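You operate a simulated robot arm through the tools that you are given. There is no shell and no other tool.

The job below is to be done with a simulated robot arm. You get a single attempt, and the scene is never put back.

JOB
Scan the monitor's three listed things in order with the orange scanner, dock it, press SEND.
Fine: the packet is a blue one; move none of them, scan nothing else.

The check looks at the end state, three seconds after you hand in, the way a careful person would. Anything else that was tipped, shoved, dropped, spilled or broken makes it a failure.

ROBOT AND FRAMES
A 7-joint arm with a two-finger parallel gripper, fixed in place. Base frame: the origin is at the foot of the arm, x ahead of it, y to its left, z up; the work surface is at about z = 0.88. Lengths are in m, angles in rad, forces in N, time in s.
Its first joint turns from -2.897 to 2.897 rad. Payload 4.4 kg.
The TCP is the grasp point between the finger pads, 0.023 m short of the fingertips. In the tool frame z runs along the fingers and y along their closing line. The gripper opens to 0.094 m. The fingers are 0.038 m wide and 0.01 m thick; the gripper's body (0.054 by 0.096 m) begins 0.039 m behind the TCP.
Orientation is told as [roll, pitch, yaw] about the base's x, y, z axes, in that order, counted from this pose: with the fingers straight down and closing along the base's y, the tool's x points along the base's -x, its y along +y and its z along -z.

CONTROLS
- The arm moves only by the tool play_rows. Its argument "steps" is text: rows parted by semicolons, each of 6 numbers parted by spaces: the shift along the base's x, y, z in m, then the turn, a rotation vector about the base's x, y, z in rad. In form: tx ty tz rx ry rz; .... A call has 1 to 20 rows; each row shifts and turns the commanded pose from where the row before left it. "fingers" is the gripper command, from -1 (fully open) to 1 (shut), values between in proportion, set as the call begins (left out, the last holds). Each row takes 0.2 s and may step no farther than 0.05 m and 0.15 rad from the row before; otherwise, or with a gripper value out of range, the whole call is refused. A pose out of reach is approached as far as the arm can. The call stops where the force on the tool passes 40 N (or 10 N more than at its start, if that is more) or the arm is blocked; 0.2 s more then pass. The fingers move at their own pace (about 0.072 m/s each) and stop on an object; they squeeze with about 41 N. The grip force told is the motor's: it shows also when the fingers shut on nothing. Time passes only in rows, and 0.2 s behind the last, so rows that do not move let the fingers close. The reply holds the time, the measured pose of the TCP, the force on the tool along the base axes, the opening and the grip force, in the units named above and with some noise, with the torque about the TCP (base axes, N m) and any sound that the robot's microphone picked up.
- Cameras (640 x 400 px; columns grow to the right, rows downward): "scene" is fixed at [0.3935, 0.6456, 1.5929]; the picture's right is [-0.07, -1.00, 0.00], its down [-0.79, 0.06, -0.61] and it looks along [0.61, -0.04, -0.79] (base axes); focal length 273 px, centre (320, 200). "wrist" rides on the gripper at [0.087, 0.016, -0.074] in the tool frame; the picture's right is [-0.18, 0.98, 0.00], its down [-0.58, -0.11, -0.81] and it looks along [-0.79, -0.15, 0.59] (tool axes); focal length 243 px, centre (320, 200). There is no depth. A picture from a camera that has moved, and an enlarged one, comes with that camera's place and axes in the base frame and with its lens. The place of the scene camera against the robot may be out by one fixed shift of up to 0.018 m in any direction.
- get_image(camera): a new picture of that camera. No time passes.
- zoom(camera, box): a new picture of the part [left, top, right, bottom] of that camera's present view, enlarged. No time passes.
- job_done(): hands the job in; it is judged then, once.

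Places have to be worked out from the pictures, the camera data and where the tool is seen. Open the gripper and draw the arm clear of the work before you hand the job in, unless the task says otherwise.

The tools are called after "Call:" as name(argument=value, ...) on one line, values as JSON. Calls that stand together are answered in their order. play_rows: Moves the arm, as the interface text tells. Its arguments: {"type":"object","properties":{"steps":{"type":"string"},"fingers":{"type":"number"}},"required":["steps"]} The other tools are called the same way: get_image (camera) takes a picture; zoom (camera, box) takes an enlarged picture of a part of a camera's view; job_done () hands the job in.

At the start:

```text
time: 0.0
position: [0.7511, 0.2473, 1.2653]
orientation: [0.001, -0.001, -0.001]
force: [-0.4, 0.0, 0.0]
moment: [-0.02, 0.02, 0.04]
gripper_width: 0.0939
finger_force: 0.1
```

scene: 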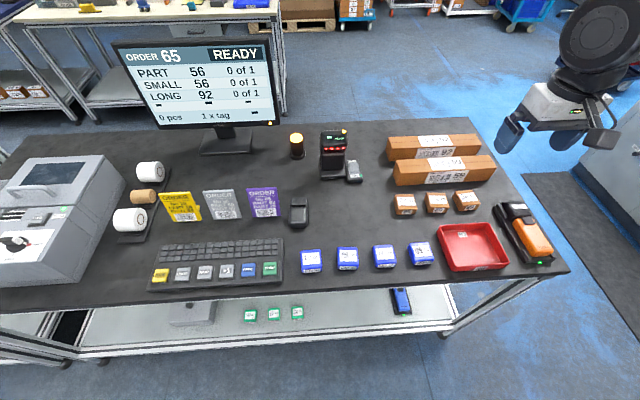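
wrist: 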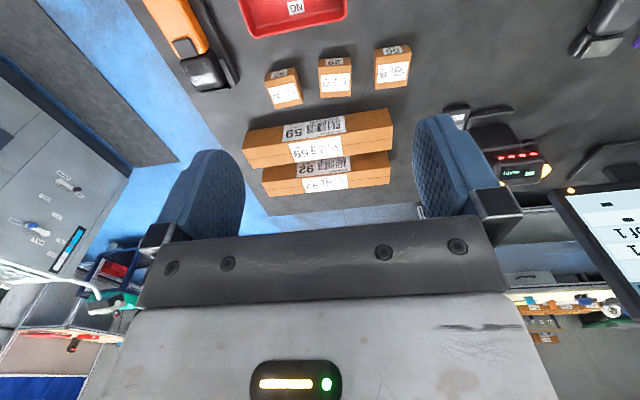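

The scene shows the monitor listing PART 56, SMALL 56, LONG 92, with the orange scanner in its cradle at the right. I'll zoom in on the monitor, the objects and the scanner before moving.

Call:
zoom(camera="scene", box=[110, 35, 290, 135])

Call:
zoom(camera="scene", box=[380, 120, 580, 280])

Call:
zoom(camera="scene", box=[280, 220, 460, 290])

Call:
zoom(camera="scene", box=[140, 180, 320, 300])

Call:
zoom(camera="scene", box=[280, 120, 380, 240])

Call:
zoom(camera="wrist", box=[140, 0, 440, 200])

```text
3.56 times, centred on (200, 85) of scene
camera zoom: at [0.3935, 0.6456, 1.5929], right [-0.07, -1.0, 0.0], down [-0.79, 0.06, -0.61], along [0.61, -0.04, -0.79], focal length 970 px, centre (747, 609)
```

zoom: 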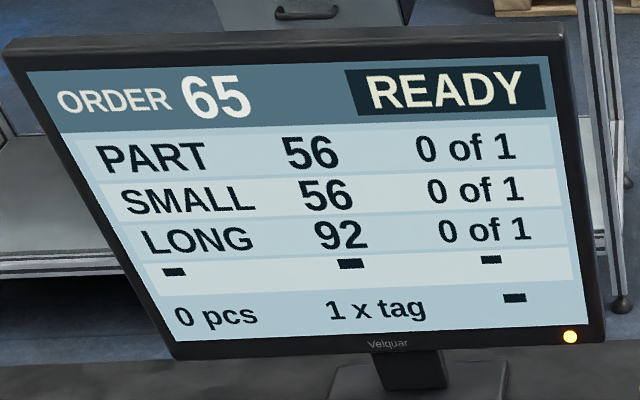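

```text
2.50 times, centred on (480, 200) of scene
camera zoom: at [0.3935, 0.6456, 1.5929], right [-0.07, -1.0, 0.0], down [-0.79, 0.06, -0.61], along [0.61, -0.04, -0.79], focal length 682 px, centre (-80, 200)
```

zoom: 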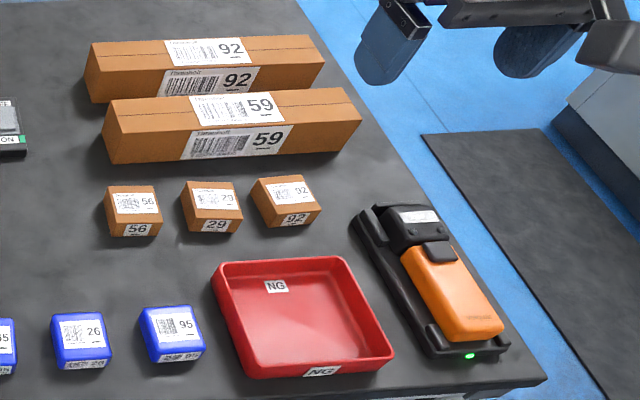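

```text
3.56 times, centred on (370, 255) of scene
camera zoom: at [0.3935, 0.6456, 1.5929], right [-0.07, -1.0, 0.0], down [-0.79, 0.06, -0.61], along [0.61, -0.04, -0.79], focal length 970 px, centre (142, 4)
```

zoom: 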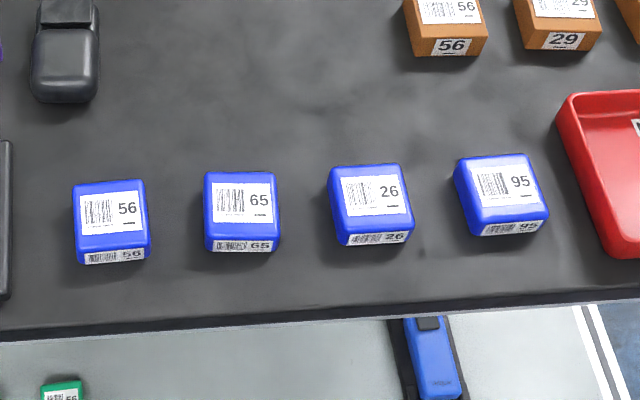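

```text
3.33 times, centred on (230, 240) of scene
camera zoom: at [0.3935, 0.6456, 1.5929], right [-0.07, -1.0, 0.0], down [-0.79, 0.06, -0.61], along [0.61, -0.04, -0.79], focal length 909 px, centre (620, 67)
```

zoom: 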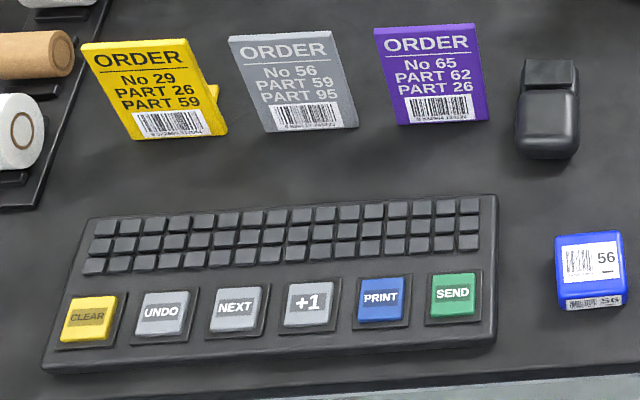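

```text
3.33 times, centred on (330, 180) of scene
camera zoom: at [0.3935, 0.6456, 1.5929], right [-0.07, -1.0, 0.0], down [-0.79, 0.06, -0.61], along [0.61, -0.04, -0.79], focal length 909 px, centre (287, 267)
```

zoom: 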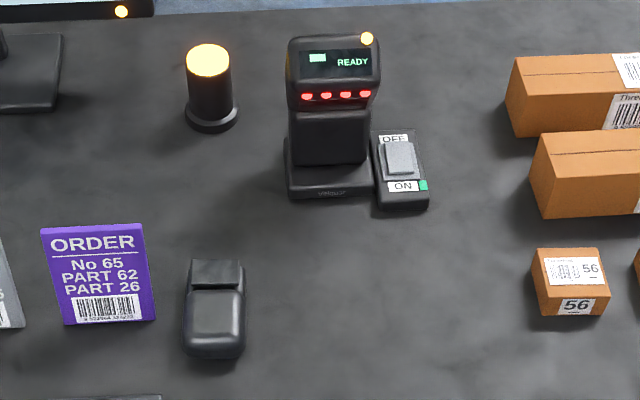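

```text
2.00 times, centred on (290, 100) of wrist
camera zoom: at [0.6649, 0.2634, 1.3388], right [0.18, 0.98, 0.0], down [0.58, -0.11, 0.81], along [0.79, -0.15, -0.59], focal length 485 px, centre (380, 400)
```

zoom: 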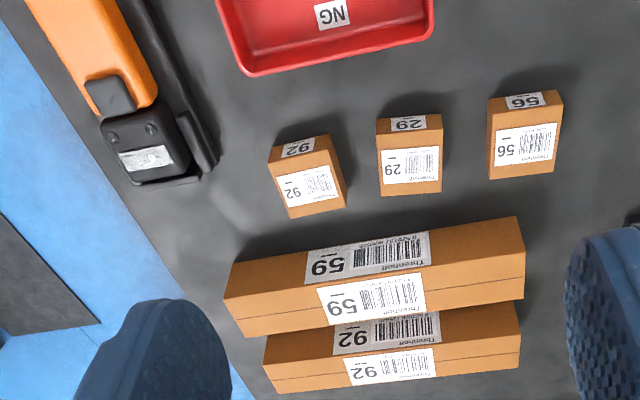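

The list is blue packet 56, small box 56 and the rear long box 92; the scanner lies in its cradle near (0.75, 0.03) with its head towards +x. I'll zoom in on the scanner from both cameras.

Call:
zoom(camera="scene", box=[480, 190, 576, 274])

Call:
zoom(camera="wrist", box=[120, 0, 280, 100])

Call:
zoom(camera="scene", box=[380, 120, 500, 220])

Call:
zoom(camera="scene", box=[310, 120, 370, 190])

Call:
zoom(camera="scene", box=[480, 0, 640, 160])

```text
4.76 times, centred on (528, 232) of scene
camera zoom: at [0.3935, 0.6456, 1.5929], right [-0.07, -1.0, 0.0], down [-0.79, 0.06, -0.61], along [0.61, -0.04, -0.79], focal length 1298 px, centre (-670, 48)
```

zoom: 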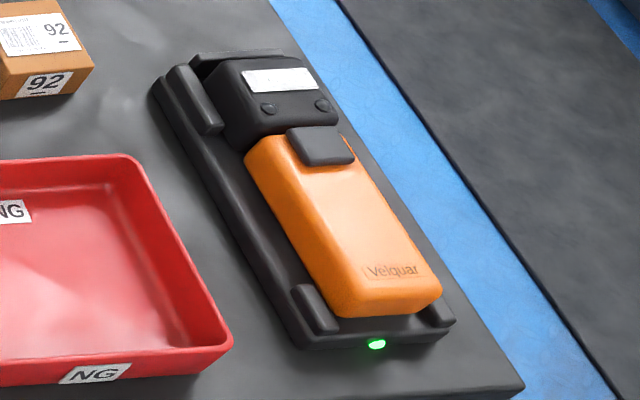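

```text
4.00 times, centred on (200, 50) of wrist
camera zoom: at [0.6649, 0.2634, 1.3388], right [0.18, 0.98, 0.0], down [0.58, -0.11, 0.81], along [0.79, -0.15, -0.59], focal length 970 px, centre (800, 800)
```

zoom: 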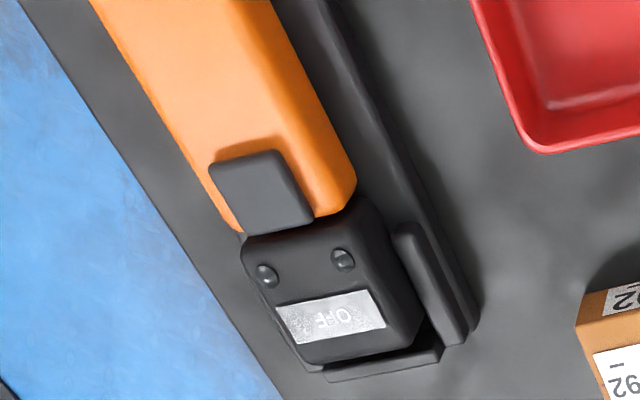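

```text
4.00 times, centred on (440, 170) of scene
camera zoom: at [0.3935, 0.6456, 1.5929], right [-0.07, -1.0, 0.0], down [-0.79, 0.06, -0.61], along [0.61, -0.04, -0.79], focal length 1091 px, centre (-160, 320)
```

zoom: 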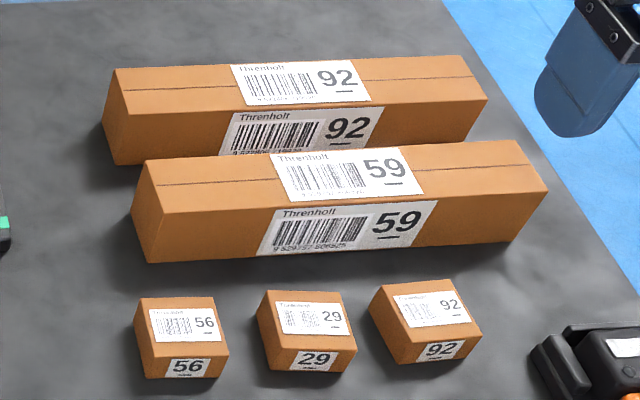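

```text
5.71 times, centred on (340, 155) of scene
camera zoom: at [0.3935, 0.6456, 1.5929], right [-0.07, -1.0, 0.0], down [-0.79, 0.06, -0.61], along [0.61, -0.04, -0.79], focal length 1558 px, centre (206, 457)
```

zoom: 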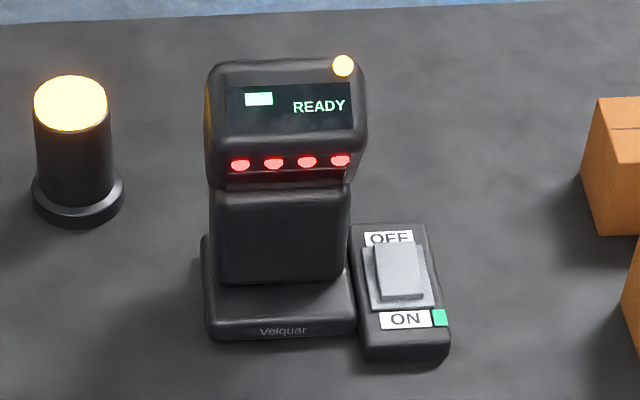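

```text
2.50 times, centred on (560, 80) of scene
camera zoom: at [0.3935, 0.6456, 1.5929], right [-0.07, -1.0, 0.0], down [-0.79, 0.06, -0.61], along [0.61, -0.04, -0.79], focal length 682 px, centre (-280, 500)
```

zoom: 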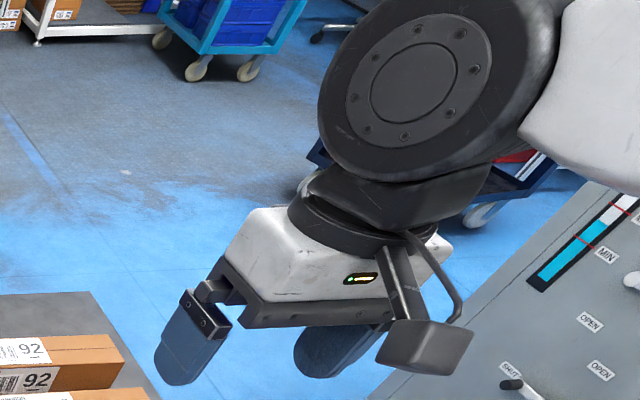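

The scanner's small display reads "OFF" while docked, and it has a dark trigger pad on top. I'll move the open gripper above and behind it for a closer wrist picture.

Call:
play_rows(steps="-0.01 -0.04 -0.02 0 0 0; -0.01 -0.04 -0.02 0 0 0; -0.01 -0.04 -0.02 0 0 0; -0.01 -0.04 -0.02 0 0 0; -0.01 -0.04 -0.02 0 0 0; 0 0 0 0 0 0", fingers=-1)

Call:
get_image(camera="wrist")

```text
time: 1.4
position: [0.7006, 0.048, 1.1663]
orientation: [0.0, -0.001, 0.002]
force: [-0.5, 0.5, 0.4]
moment: [-0.01, 0.0, 0.01]
gripper_width: 0.0941
finger_force: 0.1
```

```text
taken
camera wrist: at [0.6138, 0.0627, 1.239], right [0.18, 0.98, 0.0], down [0.58, -0.11, 0.81], along [0.79, -0.15, -0.59], focal length 243 px, centre (320, 200)
```

wrist: 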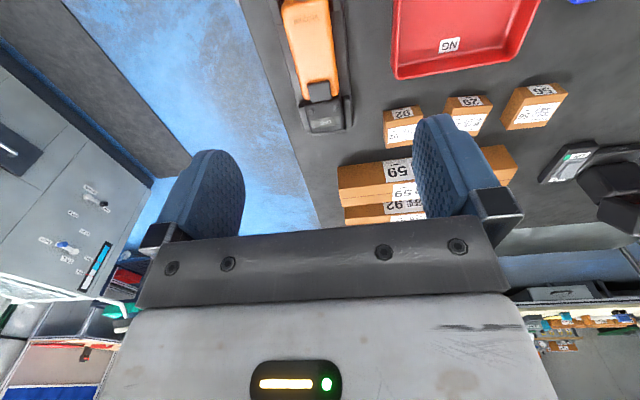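

The scanner lies almost exactly along x at y≈0.025, from x≈0.68 to 0.86. I'll zoom in on it for detail of the trigger and the cradle.

Call:
zoom(camera="wrist", box=[240, 0, 400, 140])

Call:
get_image(camera="scene")

```text
2.86 times, centred on (320, 70) of wrist
camera zoom: at [0.6138, 0.0627, 1.239], right [0.18, 0.98, 0.0], down [0.58, -0.11, 0.81], along [0.79, -0.15, -0.59], focal length 693 px, centre (320, 571)
```

zoom: 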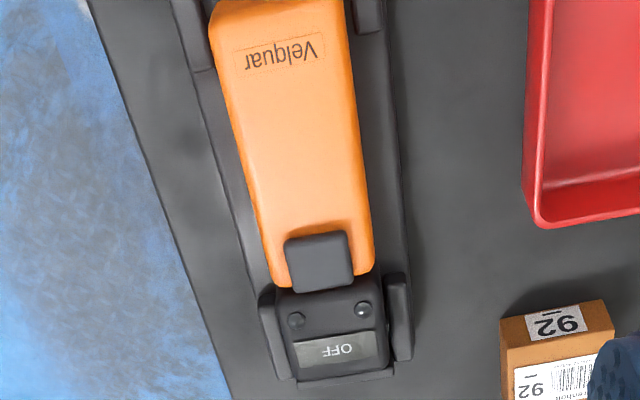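

```text
taken
```

scene: 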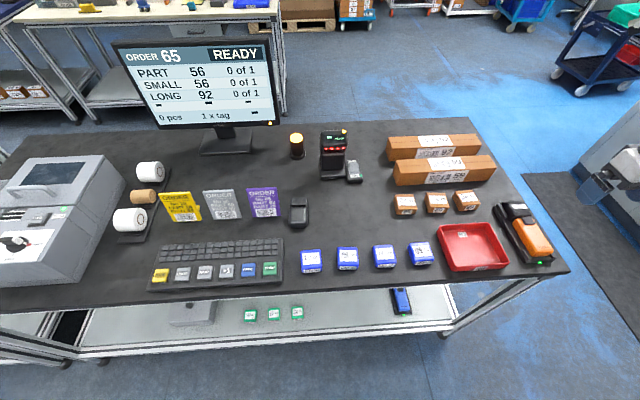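

I'll take a second wrist view from lower and farther back, so I can triangulate the scanner's heights and see the cradle's tail end.

Call:
play_rows(steps="-0.03 -0.005 -0.03 0 0 0; -0.03 -0.005 -0.03 0 0 0; -0.03 -0.005 -0.03 0 0 0; -0.03 -0.005 -0.03 0 0 0; 0 0 0 0 0 0")

Call:
get_image(camera="wrist")

Call:
zoom(camera="wrist", box=[240, 60, 400, 160])

```text
time: 2.6
position: [0.5797, 0.0283, 1.0438]
orientation: [0.0, 0.0, 0.002]
force: [0.1, -1.1, -0.5]
moment: [0.0, -0.02, -0.02]
gripper_width: 0.0941
finger_force: 0.1
```

```text
taken
camera wrist: at [0.4935, 0.0439, 1.1183], right [0.18, 0.98, 0.0], down [0.58, -0.11, 0.81], along [0.79, -0.15, -0.59], focal length 243 px, centre (320, 200)
```

wrist: 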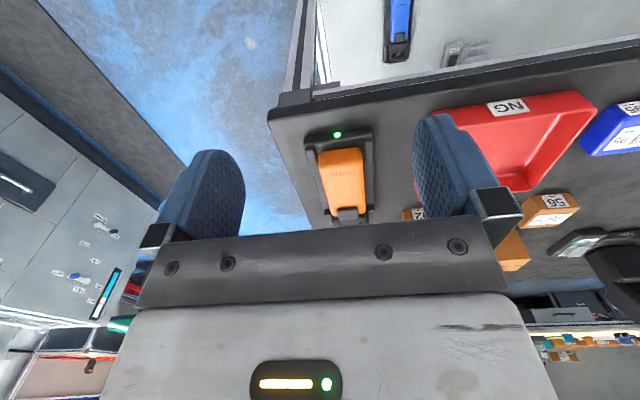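

```text
4.00 times, centred on (320, 110) of wrist
camera zoom: at [0.4935, 0.0439, 1.1183], right [0.18, 0.98, 0.0], down [0.58, -0.11, 0.81], along [0.79, -0.15, -0.59], focal length 970 px, centre (320, 560)
```

zoom: 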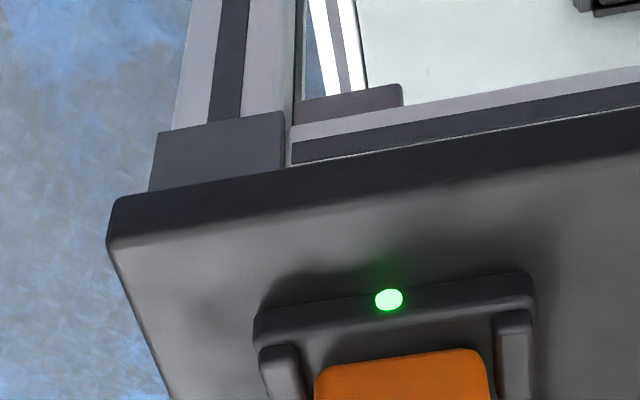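

The picture shows the cradle LED and the tail of the handle; I'll zoom on the whole scanner in this view to measure heights.

Call:
zoom(camera="wrist", box=[290, 115, 400, 235])

Call:
zoom(camera="scene", box=[490, 195, 560, 270])

```text
3.33 times, centred on (345, 175) of wrist
camera zoom: at [0.4935, 0.0439, 1.1183], right [0.18, 0.98, 0.0], down [0.58, -0.11, 0.81], along [0.79, -0.15, -0.59], focal length 809 px, centre (237, 283)
```

zoom: 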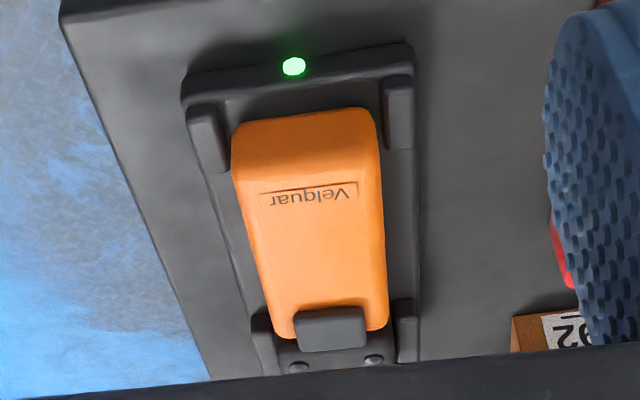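

```text
5.33 times, centred on (525, 232) of scene
camera zoom: at [0.3935, 0.6456, 1.5929], right [-0.07, -1.0, 0.0], down [-0.79, 0.06, -0.61], along [0.61, -0.04, -0.79], focal length 1454 px, centre (-773, 27)
```

zoom: 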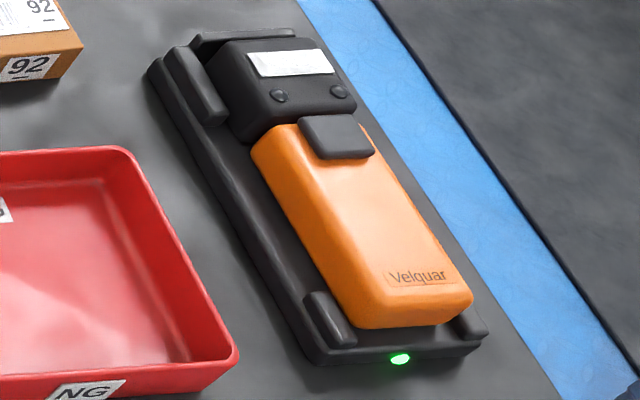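

Triangulating the two views puts the handle's top at z≈0.925 and the trigger at (0.786, 0.030, 0.93), with the scanner axis along x at y≈0.030. I'll move over the handle's middle at x≈0.752 and come down to z≈0.96 to check the alignment.

Call:
play_rows(steps="0.043 0.0005 0 0 0 0; 0.043 0.0005 0 0 0 0; 0.043 0 0 0 0 0; 0.043 0 0 0 0 0; 0 0 -0.03 0 0 0; 0 0 -0.03 0 0 0; 0 0 -0.024 0 0 0; 0 0 0 0 0 0")

Call:
get_image(camera="wrist")

Call:
get_image(camera="scene")

Call:
zoom(camera="scene", box=[470, 150, 590, 280])

```text
time: 4.4
position: [0.7531, 0.0298, 0.9603]
orientation: [0.001, 0.001, 0.0]
force: [0.2, -0.1, 0.0]
moment: [0.03, -0.03, 0.03]
gripper_width: 0.094
finger_force: 0.1
```

```text
taken
camera wrist: at [0.6664, 0.0462, 1.0347], right [0.18, 0.98, 0.0], down [0.58, -0.11, 0.81], along [0.79, -0.15, -0.59], focal length 243 px, centre (320, 200)
```

wrist: 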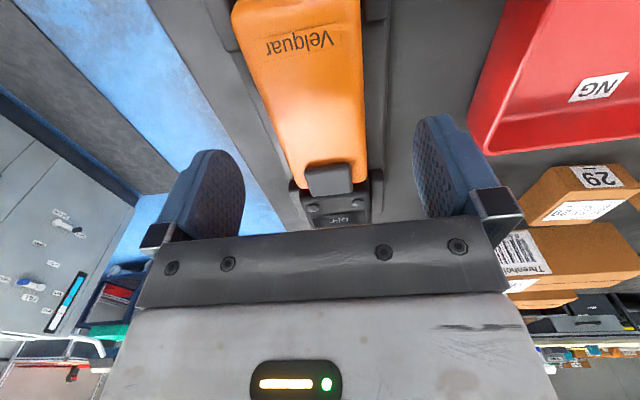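

```text
taken
```

scene: 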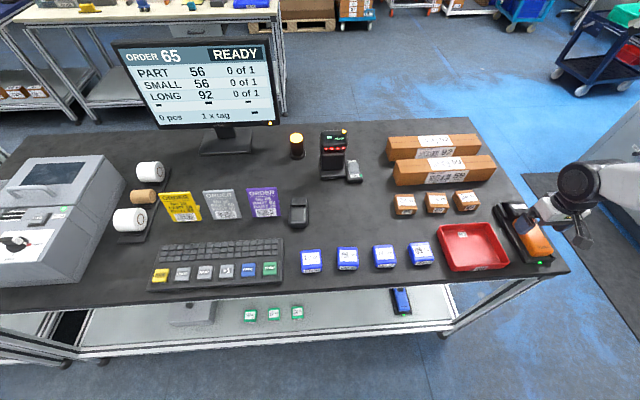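

```text
3.08 times, centred on (530, 215) of scene
camera zoom: at [0.3935, 0.6456, 1.5929], right [-0.07, -1.0, 0.0], down [-0.79, 0.06, -0.61], along [0.61, -0.04, -0.79], focal length 839 px, centre (-326, 154)
```

zoom: 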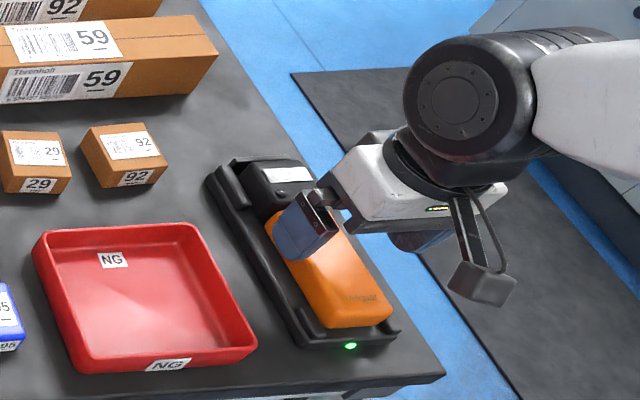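

The fingers straddle the handle symmetrically at y≈0.030. I'll lower to z≈0.92 with the fingers open, then close them on the handle.

Call:
play_rows(steps="0 0 -0.02 0 0 0; 0 0 -0.012 0 0 0; 0 0 -0.008 0 0 0; 0 0 0 0 0 0")

Call:
play_rows(steps="0 0 0 0 0 0; 0 0 0 0 0 0; 0 0 0 0 0 0; 0 0 0 0 0 0", fingers=0.1)

Call:
zoom(camera="scene", box=[490, 180, 590, 270])

Call:
get_image(camera="wrist")

```text
time: 5.4
position: [0.7528, 0.0291, 0.9217]
orientation: [0.0, 0.001, -0.002]
force: [-0.4, 0.0, 0.6]
moment: [-0.02, 0.0, 0.0]
gripper_width: 0.0941
finger_force: 0.0
```

```text
time: 6.4
position: [0.7529, 0.0295, 0.9219]
orientation: [0.0, 0.0, 0.001]
force: [0.4, 1.1, 0.7]
moment: [-0.07, -0.11, 0.04]
gripper_width: 0.0517
finger_force: 41.3
```

```text
4.44 times, centred on (540, 225) of scene
camera zoom: at [0.3935, 0.6456, 1.5929], right [-0.07, -1.0, 0.0], down [-0.79, 0.06, -0.61], along [0.61, -0.04, -0.79], focal length 1212 px, centre (-658, 89)
```

zoom: 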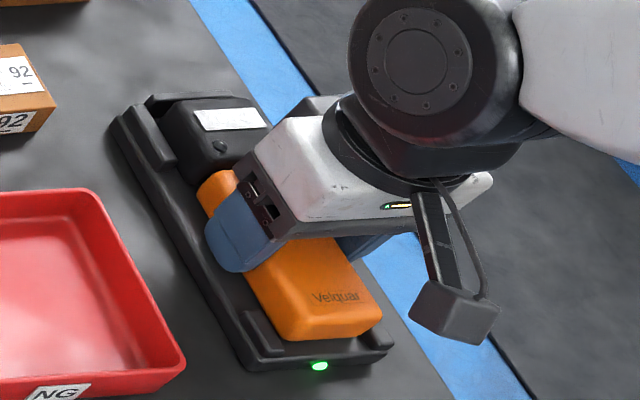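

```text
taken
camera wrist: at [0.6669, 0.0452, 0.9958], right [0.18, 0.98, 0.0], down [0.58, -0.11, 0.81], along [0.79, -0.15, -0.59], focal length 243 px, centre (320, 200)
```

wrist: 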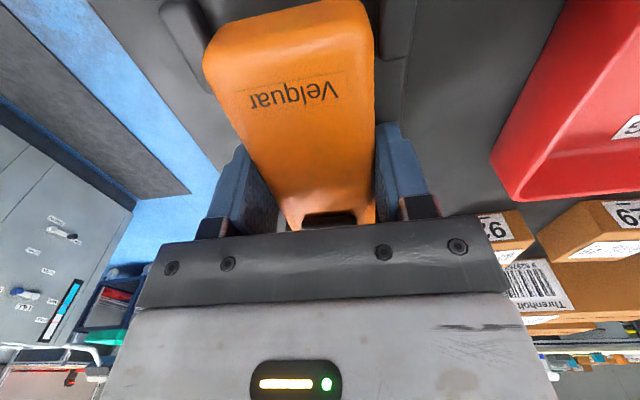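

The grip holds the handle at 0.0517 m with 41 N. I'll lift straight up about 8 cm, and then look at the display.

Call:
play_rows(steps="0 0 0.01 0 0 0; 0 0 0.015 0 0 0; 0 0 0.02 0 0 0; 0 0 0.025 0 0 0; 0 0 0.02 0 0 0; 0 0 0 0 0 0")

Call:
zoom(camera="scene", box=[490, 160, 610, 270])

Call:
get_image(camera="scene")

Call:
get_image(camera="wrist")

```text
time: 7.8
position: [0.7522, 0.0284, 1.0111]
orientation: [-0.001, 0.0, 0.001]
force: [-0.1, -0.4, -2.3]
moment: [0.01, 0.08, 0.02]
gripper_width: 0.0517
finger_force: 40.8
```

```text
3.64 times, centred on (550, 215) of scene
camera zoom: at [0.3935, 0.6456, 1.5929], right [-0.07, -1.0, 0.0], down [-0.79, 0.06, -0.61], along [0.61, -0.04, -0.79], focal length 992 px, centre (-516, 146)
```

zoom: 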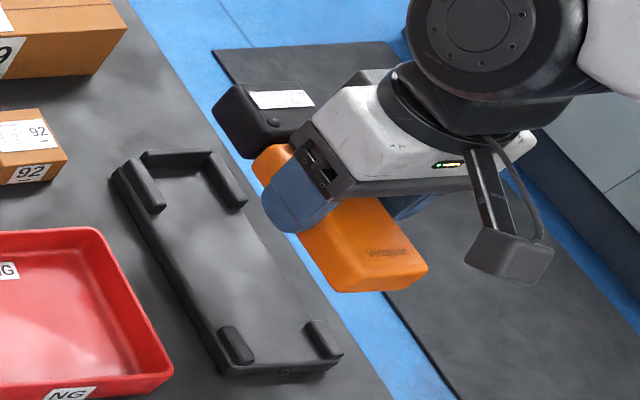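

```text
taken
```

scene: 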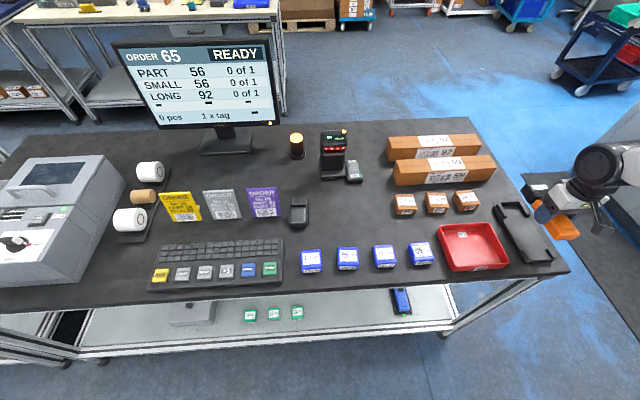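

```text
taken
camera wrist: at [0.6664, 0.0438, 1.0845], right [0.18, 0.98, 0.0], down [0.58, -0.11, 0.81], along [0.79, -0.15, -0.59], focal length 243 px, centre (320, 200)
```

wrist: 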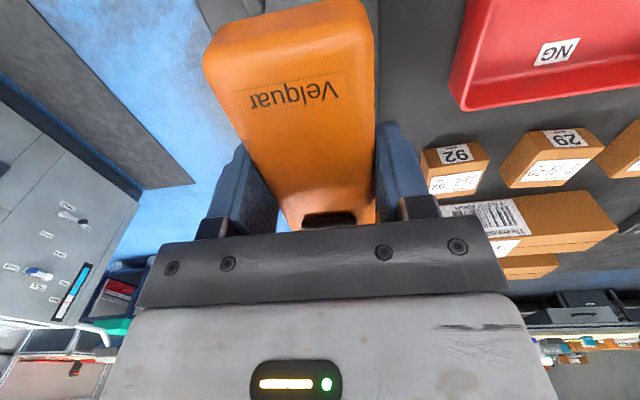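

The scanner came out cleanly, and the cradle's LED has gone out. I'll zoom hard on the scanner's display.

Call:
zoom(camera="scene", box=[525, 175, 565, 200])

Call:
zoom(camera="scene", box=[490, 195, 560, 270])

```text
16.00 times, centred on (545, 188) of scene
camera zoom: at [0.3935, 0.6456, 1.5929], right [-0.07, -1.0, 0.0], down [-0.79, 0.06, -0.61], along [0.61, -0.04, -0.79], focal length 4363 px, centre (-3280, 400)
```

zoom: 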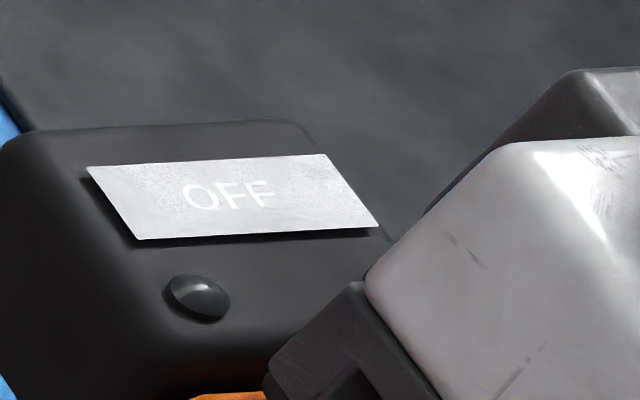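

```text
5.33 times, centred on (525, 232) of scene
camera zoom: at [0.3935, 0.6456, 1.5929], right [-0.07, -1.0, 0.0], down [-0.79, 0.06, -0.61], along [0.61, -0.04, -0.79], focal length 1454 px, centre (-773, 27)
```

zoom: 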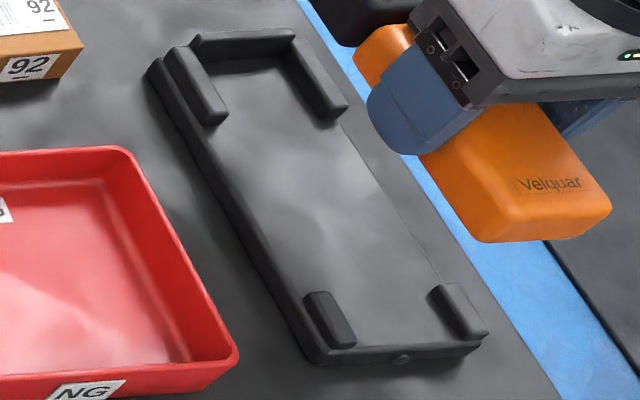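

The display still says "OFF", so lifting alone doesn't switch it on. I'll carry it up in front of the scene camera and roll it to see the underside and the window.

Call:
play_rows(steps="0 0 0.045 0 0 0; 0 0 0.045 0 0 0; -0.01 0.035 0.03 0 0 0; -0.01 0.035 0.03 0 0 0; -0.01 0.035 0.03 0 0 0; -0.01 0.035 0.03 0 0 0; -0.015 0.04 0.02 0 0 0; -0.015 0.04 0.02 0 0 0; -0.015 0.04 0.01 0 0 0; -0.015 0.04 0.01 0 0 0; -0.015 0.04 0 0 0 0; -0.015 0.03 0 0 0 0; 0 0 0 0 0 0")

Call:
play_rows(steps="0 0 0 0.15 0 0; 0 0 0 0.15 0 0; 0 0 0 0.15 0 0; 0 0 0 0.15 0 0; 0 0 0 0.15 0 0; 0 0 0 0.15 0 0; 0 0 0 0.15 0 0; 0 0 0 0.15 0 0; 0 0 0 0 0 0")

Call:
get_image(camera="scene")

```text
time: 10.6
position: [0.6218, 0.3998, 1.2823]
orientation: [0.001, 0.0, 0.0]
force: [0.3, 0.3, -2.8]
moment: [0.01, 0.08, -0.02]
gripper_width: 0.0519
finger_force: 41.1
```

```text
time: 12.6
position: [0.625, 0.3988, 1.2806]
orientation: [1.2, 0.0, -0.002]
force: [0.4, 0.1, -1.7]
moment: [-0.03, 0.09, 0.0]
gripper_width: 0.0519
finger_force: 40.6
```

```text
taken
```

scene: 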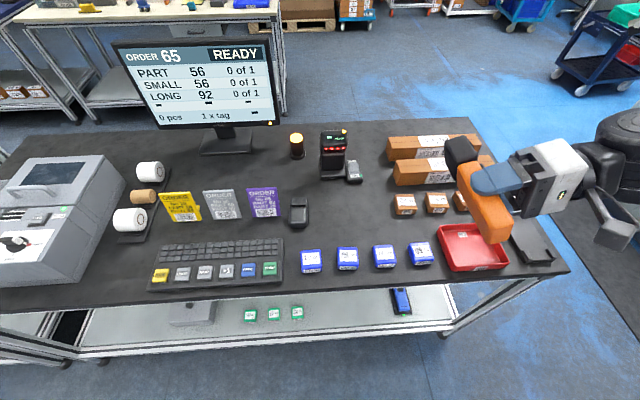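

The roll reached 1.2 rad and the underside now faces the scene camera; I'll zoom on it.

Call:
zoom(camera="scene", box=[430, 120, 560, 250])

Call:
get_image(camera="wrist")

```text
3.08 times, centred on (495, 185) of scene
camera zoom: at [0.3935, 0.6456, 1.5929], right [-0.07, -1.0, 0.0], down [-0.79, 0.06, -0.61], along [0.61, -0.04, -0.79], focal length 839 px, centre (-218, 246)
```

zoom: 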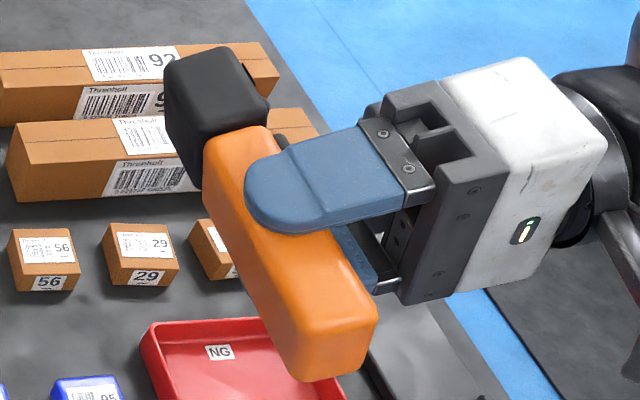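

```text
taken
camera wrist: at [0.5372, 0.3344, 1.3224], right [0.18, 0.36, 0.92], down [0.58, -0.79, 0.19], along [0.79, 0.5, -0.35], focal length 243 px, centre (320, 200)
```

wrist: 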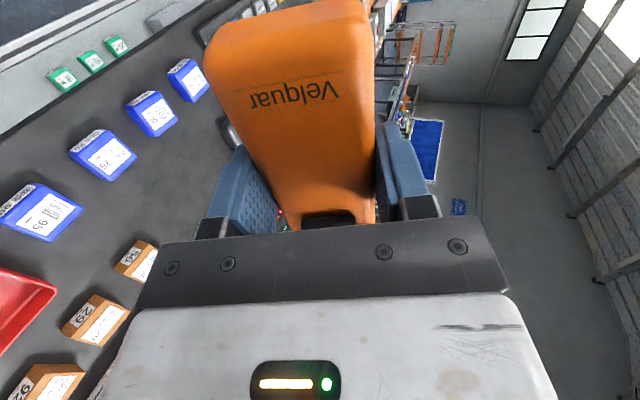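

The underside is plain and there is no trigger there, so the head end must be the window and the top pad the switch. I'll unroll, go back over the cradle, and put the scanner back exactly where it was to press the pad from above.

Call:
play_rows(steps="0 0 0 -0.15 0 0; 0 0 0 -0.15 0 0; 0 0 0 -0.15 0 0; 0 0 0 -0.15 0 0; 0 0 0 -0.15 0 0; 0 0 0 -0.15 0 0; 0 0 0 -0.15 0 0; 0 0 0 -0.15 0 0; 0 0 0 0 0 0")

Call:
play_rows(steps="0.015 -0.03 0 0 0 0; 0.015 -0.04 0 0 0 0; 0.015 -0.04 -0.01 0 0 0; 0.015 -0.04 -0.01 0 0 0; 0.015 -0.04 -0.02 0 0 0; 0.015 -0.04 -0.02 0 0 0; 0.01 -0.035 -0.03 0 0 0; 0.01 -0.035 -0.03 0 0 0; 0.01 -0.035 -0.03 0 0 0; 0.01 -0.035 -0.03 0 0 0; 0 0 -0.045 0 0 0; 0 0 -0.045 0 0 0; 0 0 0 0 0 0; 0 0 0 0 0 0")

Call:
get_image(camera="wrist")

Call:
zoom(camera="scene", box=[490, 160, 610, 270])

```text
time: 14.6
position: [0.624, 0.3988, 1.2797]
orientation: [0.0, 0.0, 0.0]
force: [-0.7, -0.4, -2.5]
moment: [0.01, 0.03, 0.01]
gripper_width: 0.0516
finger_force: 41.3
```

```text
time: 17.6
position: [0.7503, 0.0291, 1.0096]
orientation: [-0.001, 0.0, 0.001]
force: [-0.1, 0.5, -2.5]
moment: [-0.03, 0.09, 0.0]
gripper_width: 0.0516
finger_force: 41.2
```

```text
taken
camera wrist: at [0.6655, 0.045, 1.0841], right [0.18, 0.98, 0.0], down [0.58, -0.11, 0.81], along [0.79, -0.15, -0.59], focal length 243 px, centre (320, 200)
```

wrist: 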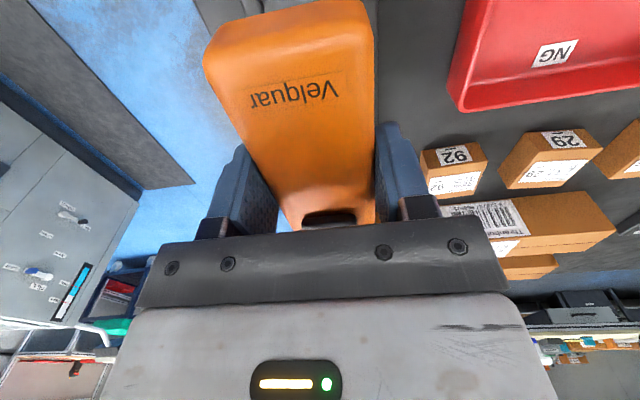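

```text
3.64 times, centred on (550, 215) of scene
camera zoom: at [0.3935, 0.6456, 1.5929], right [-0.07, -1.0, 0.0], down [-0.79, 0.06, -0.61], along [0.61, -0.04, -0.79], focal length 992 px, centre (-516, 146)
```

zoom: 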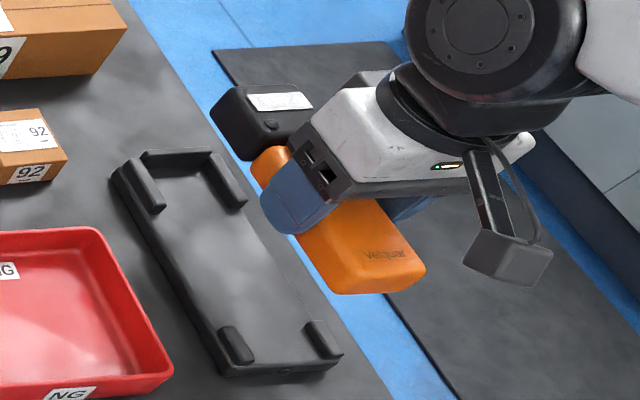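

The pose is about 1.5 mm short in x compared with the lift-off picture. I'll correct that and descend partway to check.

Call:
play_rows(steps="0.0015 0 -0.03 0 0 0; 0 0 -0.02 0 0 0; 0 0 0 0 0 0")

Call:
play_rows(steps="0 0 0 0 0 0; 0 0 0 0 0 0")

Call:
zoom(camera="scene", box=[490, 180, 590, 270])

Call:
get_image(camera="wrist")

```text
time: 18.4
position: [0.7531, 0.0288, 0.9592]
orientation: [0.0, 0.002, 0.0]
force: [-0.3, -0.2, -2.5]
moment: [-0.02, 0.04, 0.02]
gripper_width: 0.0517
finger_force: 40.9
```

```text
time: 19.0
position: [0.7529, 0.029, 0.9593]
orientation: [0.0, -0.001, 0.0]
force: [-0.2, -0.1, -2.8]
moment: [0.0, 0.09, -0.01]
gripper_width: 0.0516
finger_force: 40.8
```

```text
4.44 times, centred on (540, 225) of scene
camera zoom: at [0.3935, 0.6456, 1.5929], right [-0.07, -1.0, 0.0], down [-0.79, 0.06, -0.61], along [0.61, -0.04, -0.79], focal length 1212 px, centre (-658, 89)
```

zoom: 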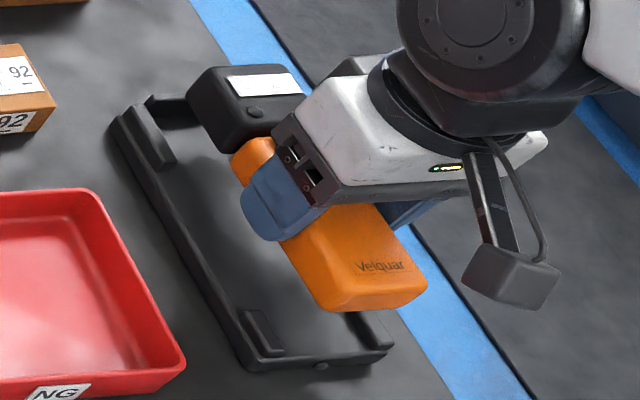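

```text
taken
camera wrist: at [0.6669, 0.0444, 1.0336], right [0.18, 0.98, 0.0], down [0.58, -0.11, 0.81], along [0.79, -0.15, -0.59], focal length 243 px, centre (320, 200)
```

wrist: 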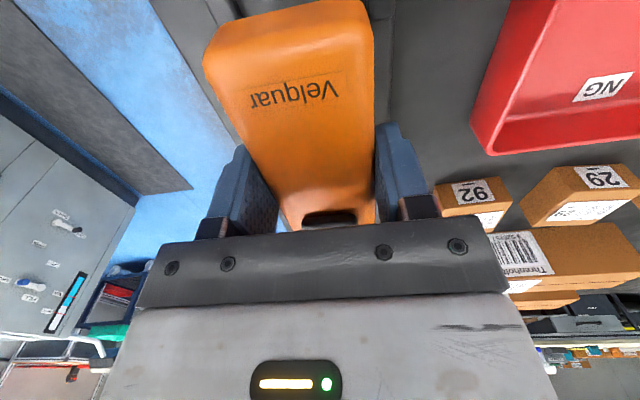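

It's now at (0.753, 0.029), matching the grip pose. I'll lower the last 37 mm in small steps.

Call:
play_rows(steps="0 0 -0.01 0 0 0; 0 0 -0.01 0 0 0; 0 0 -0.008 0 0 0; 0 0 -0.005 0 0 0; 0 0 -0.003 0 0 0; 0 0 0 0 0 0")

Call:
zoom(camera="scene", box=[490, 180, 590, 270])

```text
time: 20.4
position: [0.7561, 0.0286, 0.927]
orientation: [0.0, -0.002, -0.001]
force: [-1.0, -0.9, 27.3]
moment: [-0.11, 0.45, -0.02]
gripper_width: 0.0517
finger_force: 40.8
```

```text
4.44 times, centred on (540, 225) of scene
camera zoom: at [0.3935, 0.6456, 1.5929], right [-0.07, -1.0, 0.0], down [-0.79, 0.06, -0.61], along [0.61, -0.04, -0.79], focal length 1212 px, centre (-658, 89)
```

zoom: 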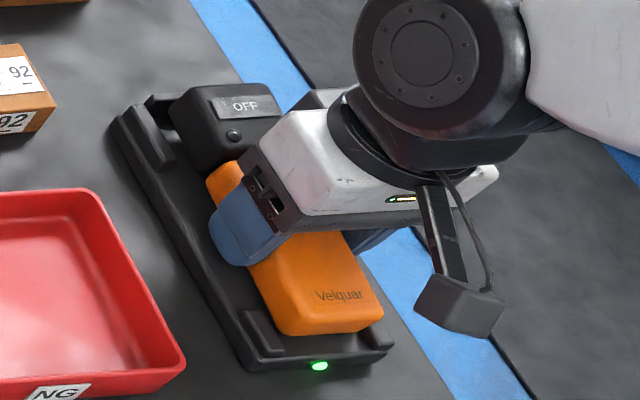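

Contact came at z≈0.927 with 27 N, 5 mm high, and the head looks slightly raised — probably caught on a lug. I'll look more closely before doing anything more.

Call:
get_image(camera="wrist")

Call:
zoom(camera="scene", box=[505, 190, 565, 230])

Call:
zoom(camera="scene", box=[520, 235, 590, 270])

```text
taken
camera wrist: at [0.6686, 0.044, 0.9998], right [0.18, 0.98, 0.0], down [0.58, -0.11, 0.81], along [0.79, -0.15, -0.59], focal length 243 px, centre (320, 200)
```

wrist: 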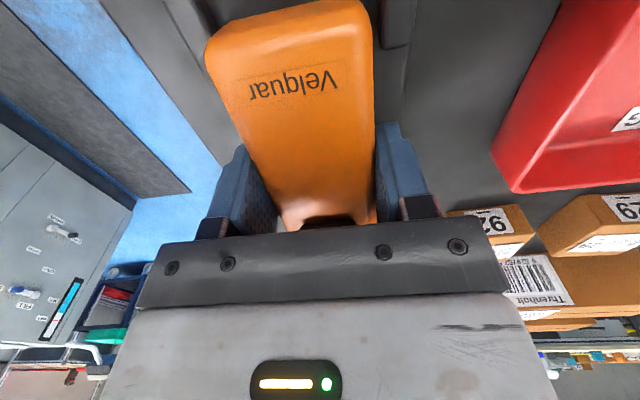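

```text
10.00 times, centred on (535, 210) of scene
camera zoom: at [0.3935, 0.6456, 1.5929], right [-0.07, -1.0, 0.0], down [-0.79, 0.06, -0.61], along [0.61, -0.04, -0.79], focal length 2727 px, centre (-1830, 100)
```

zoom: 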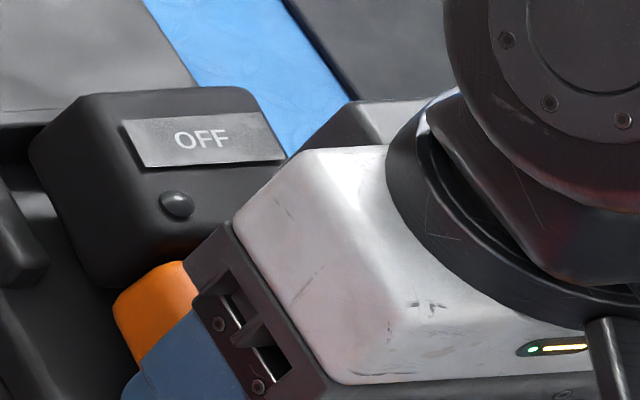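

```text
9.14 times, centred on (555, 252) of scene
camera zoom: at [0.3935, 0.6456, 1.5929], right [-0.07, -1.0, 0.0], down [-0.79, 0.06, -0.61], along [0.61, -0.04, -0.79], focal length 2493 px, centre (-1829, -280)
```

zoom: 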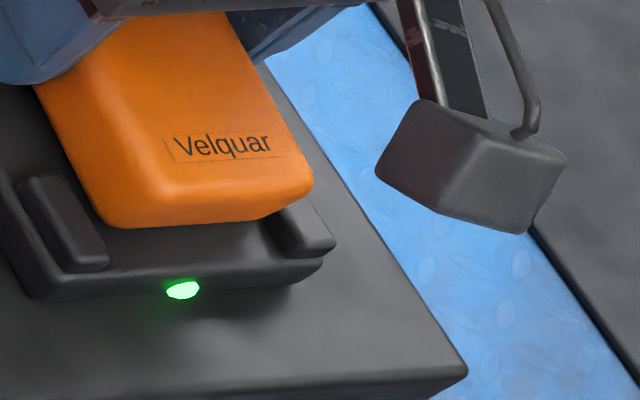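

The lugs have shifted a few pixels relative to the handle compared with the first docked view, meaning I'm roughly 1 mm too far towards -y, so the head caught a lug. I'll lift 35 mm and take a few readings to average out the noise.

Call:
play_rows(steps="0 0 0.01 0 0 0; 0 0 0.015 0 0 0; 0 0 0.01 0 0 0; 0 0 0 0 0 0; 0 0 0 0 0 0")

Call:
play_rows(steps="0 0 0 0 0 0")

Call:
play_rows(steps="0 0 0 0 0 0")

Call:
play_rows(steps="0 0 0 0 0 0")

Call:
get_image(camera="wrist")

Call:
zoom(camera="scene", box=[490, 180, 590, 270])

```text
time: 21.6
position: [0.7559, 0.0273, 0.9592]
orientation: [0.0, 0.0, 0.001]
force: [-0.2, -0.4, -2.2]
moment: [0.01, 0.04, 0.02]
gripper_width: 0.0518
finger_force: 41.4
```

```text
time: 22.0
position: [0.7544, 0.0282, 0.96]
orientation: [0.001, -0.001, 0.002]
force: [-0.2, -1.2, -2.0]
moment: [-0.02, 0.04, 0.01]
gripper_width: 0.052
finger_force: 40.6
```

```text
time: 22.4
position: [0.755, 0.0277, 0.9599]
orientation: [-0.001, 0.001, -0.001]
force: [0.9, 0.0, -2.2]
moment: [0.04, 0.04, 0.01]
gripper_width: 0.0514
finger_force: 40.5
```

```text
time: 22.8
position: [0.7544, 0.0273, 0.9599]
orientation: [0.001, -0.002, -0.001]
force: [-0.7, 0.4, -2.1]
moment: [0.03, 0.05, 0.01]
gripper_width: 0.0518
finger_force: 40.8
```

```text
taken
camera wrist: at [0.6685, 0.0441, 1.034], right [0.18, 0.98, 0.0], down [0.58, -0.11, 0.81], along [0.79, -0.15, -0.59], focal length 243 px, centre (320, 200)
```

wrist: 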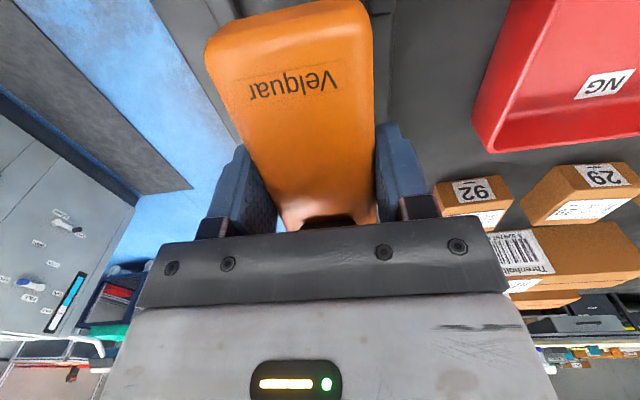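

```text
4.44 times, centred on (540, 225) of scene
camera zoom: at [0.3935, 0.6456, 1.5929], right [-0.07, -1.0, 0.0], down [-0.79, 0.06, -0.61], along [0.61, -0.04, -0.79], focal length 1212 px, centre (-658, 89)
```

zoom: 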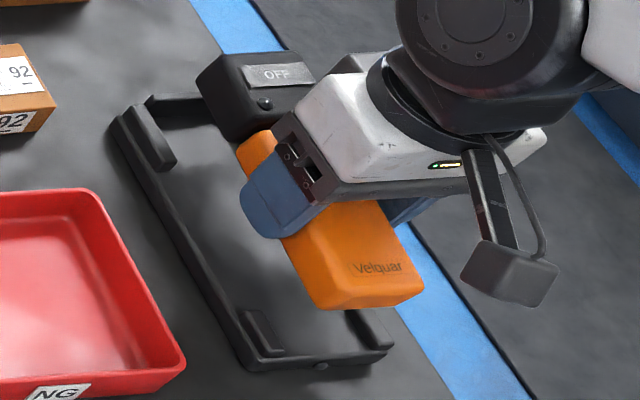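

Averaged readings give (0.7549, 0.0276), so the arm drifted about 2 mm from the grip position, and the head was pushed up about 0.12 rad in the grip. I'll correct the position and pitch the tool to level the scanner, then compare.

Call:
play_rows(steps="-0.001 0.001 0 0 0.06 0; -0.0008 0.0007 0 0 0.06 0; 0 0 0 0 0 0; 0 0 0 0 0 0")

Call:
zoom(camera="scene", box=[490, 180, 590, 270])

Call:
get_image(camera="wrist")

Call:
play_rows(steps="0 0 0 0 0 0")

Call:
play_rows(steps="0 0 0 0 0 0")

```text
time: 23.8
position: [0.7521, 0.0296, 0.9598]
orientation: [0.001, 0.12, 0.0]
force: [0.5, 1.0, -3.2]
moment: [0.01, 0.1, -0.02]
gripper_width: 0.0517
finger_force: 40.7
```

```text
4.44 times, centred on (540, 225) of scene
camera zoom: at [0.3935, 0.6456, 1.5929], right [-0.07, -1.0, 0.0], down [-0.79, 0.06, -0.61], along [0.61, -0.04, -0.79], focal length 1212 px, centre (-658, 89)
```

zoom: 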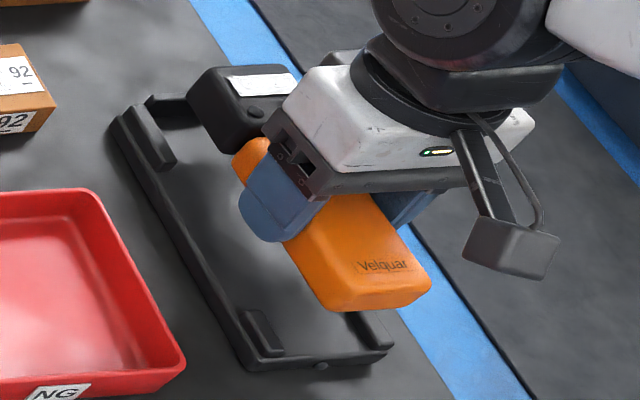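

```text
taken
camera wrist: at [0.6762, 0.0457, 1.0433], right [0.18, 0.98, -0.02], down [0.67, -0.11, 0.73], along [0.72, -0.15, -0.68], focal length 243 px, centre (320, 200)
```

wrist: 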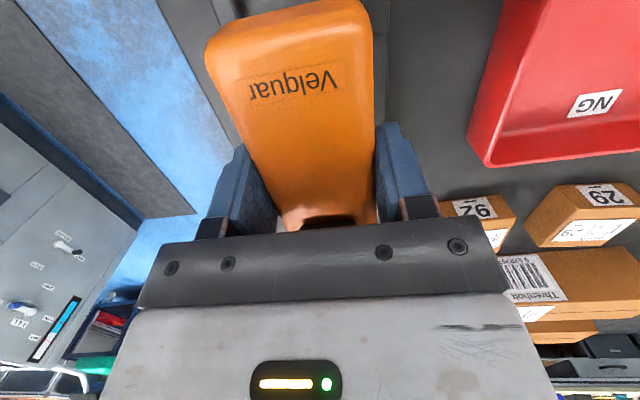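

```text
time: 24.2
position: [0.7533, 0.0293, 0.96]
orientation: [0.0, 0.121, 0.0]
force: [0.6, 0.0, -3.0]
moment: [0.01, 0.07, -0.01]
gripper_width: 0.0517
finger_force: 40.9
```

```text
time: 24.6
position: [0.753, 0.0292, 0.9584]
orientation: [-0.002, 0.12, -0.001]
force: [0.2, -0.6, -2.4]
moment: [0.01, 0.07, -0.02]
gripper_width: 0.0515
finger_force: 41.1
```

The scanner now matches the pre-contact view almost to the pixel, at (0.7528, 0.0294). I'll lower it again in small steps.

Call:
play_rows(steps="0 0 -0.01 0 0 0; 0 0 -0.01 0 0 0; 0 0 -0.008 0 0 0; 0 0 -0.004 0 0 0; 0 0 0 0 0 0")

Call:
zoom(camera="scene", box=[490, 180, 590, 270])

```text
time: 25.8
position: [0.7526, 0.0315, 0.9271]
orientation: [0.0, 0.122, -0.002]
force: [-0.7, -0.9, -2.0]
moment: [0.04, 0.05, -0.01]
gripper_width: 0.0516
finger_force: 40.6
```

```text
4.44 times, centred on (540, 225) of scene
camera zoom: at [0.3935, 0.6456, 1.5929], right [-0.07, -1.0, 0.0], down [-0.79, 0.06, -0.61], along [0.61, -0.04, -0.79], focal length 1212 px, centre (-658, 89)
```

zoom: 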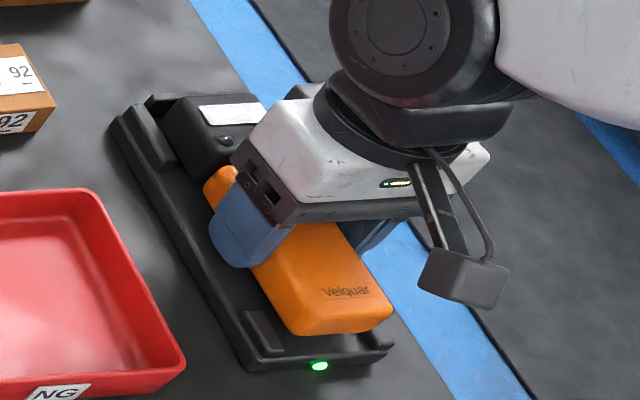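

No contact force at z=0.927 this time, the head is dropping between its lugs and the LED is green. I'll go down the last few millimetres.

Call:
play_rows(steps="0 0 -0.002 0 0 0; 0 0 -0.002 0 0 0; 0 0 0 0 0 0")

Call:
zoom(camera="scene", box=[490, 180, 590, 270])

Call:
get_image(camera="wrist")

```text
time: 26.6
position: [0.7527, 0.0298, 0.924]
orientation: [-0.001, 0.122, -0.001]
force: [0.0, -0.2, -2.5]
moment: [0.0, 0.08, 0.04]
gripper_width: 0.0515
finger_force: 41.3
```

```text
4.44 times, centred on (540, 225) of scene
camera zoom: at [0.3935, 0.6456, 1.5929], right [-0.07, -1.0, 0.0], down [-0.79, 0.06, -0.61], along [0.61, -0.04, -0.79], focal length 1212 px, centre (-658, 89)
```

zoom: 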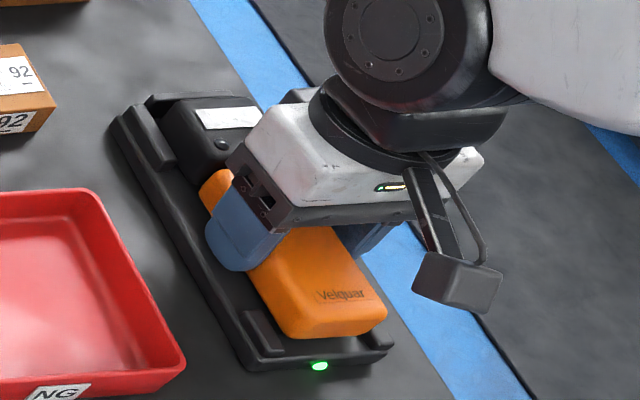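

```text
taken
camera wrist: at [0.6766, 0.0464, 1.0076], right [0.18, 0.98, -0.02], down [0.67, -0.11, 0.73], along [0.72, -0.15, -0.68], focal length 243 px, centre (320, 200)
```

wrist: 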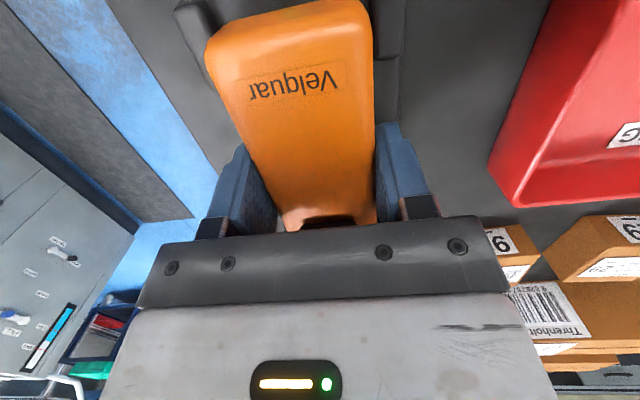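

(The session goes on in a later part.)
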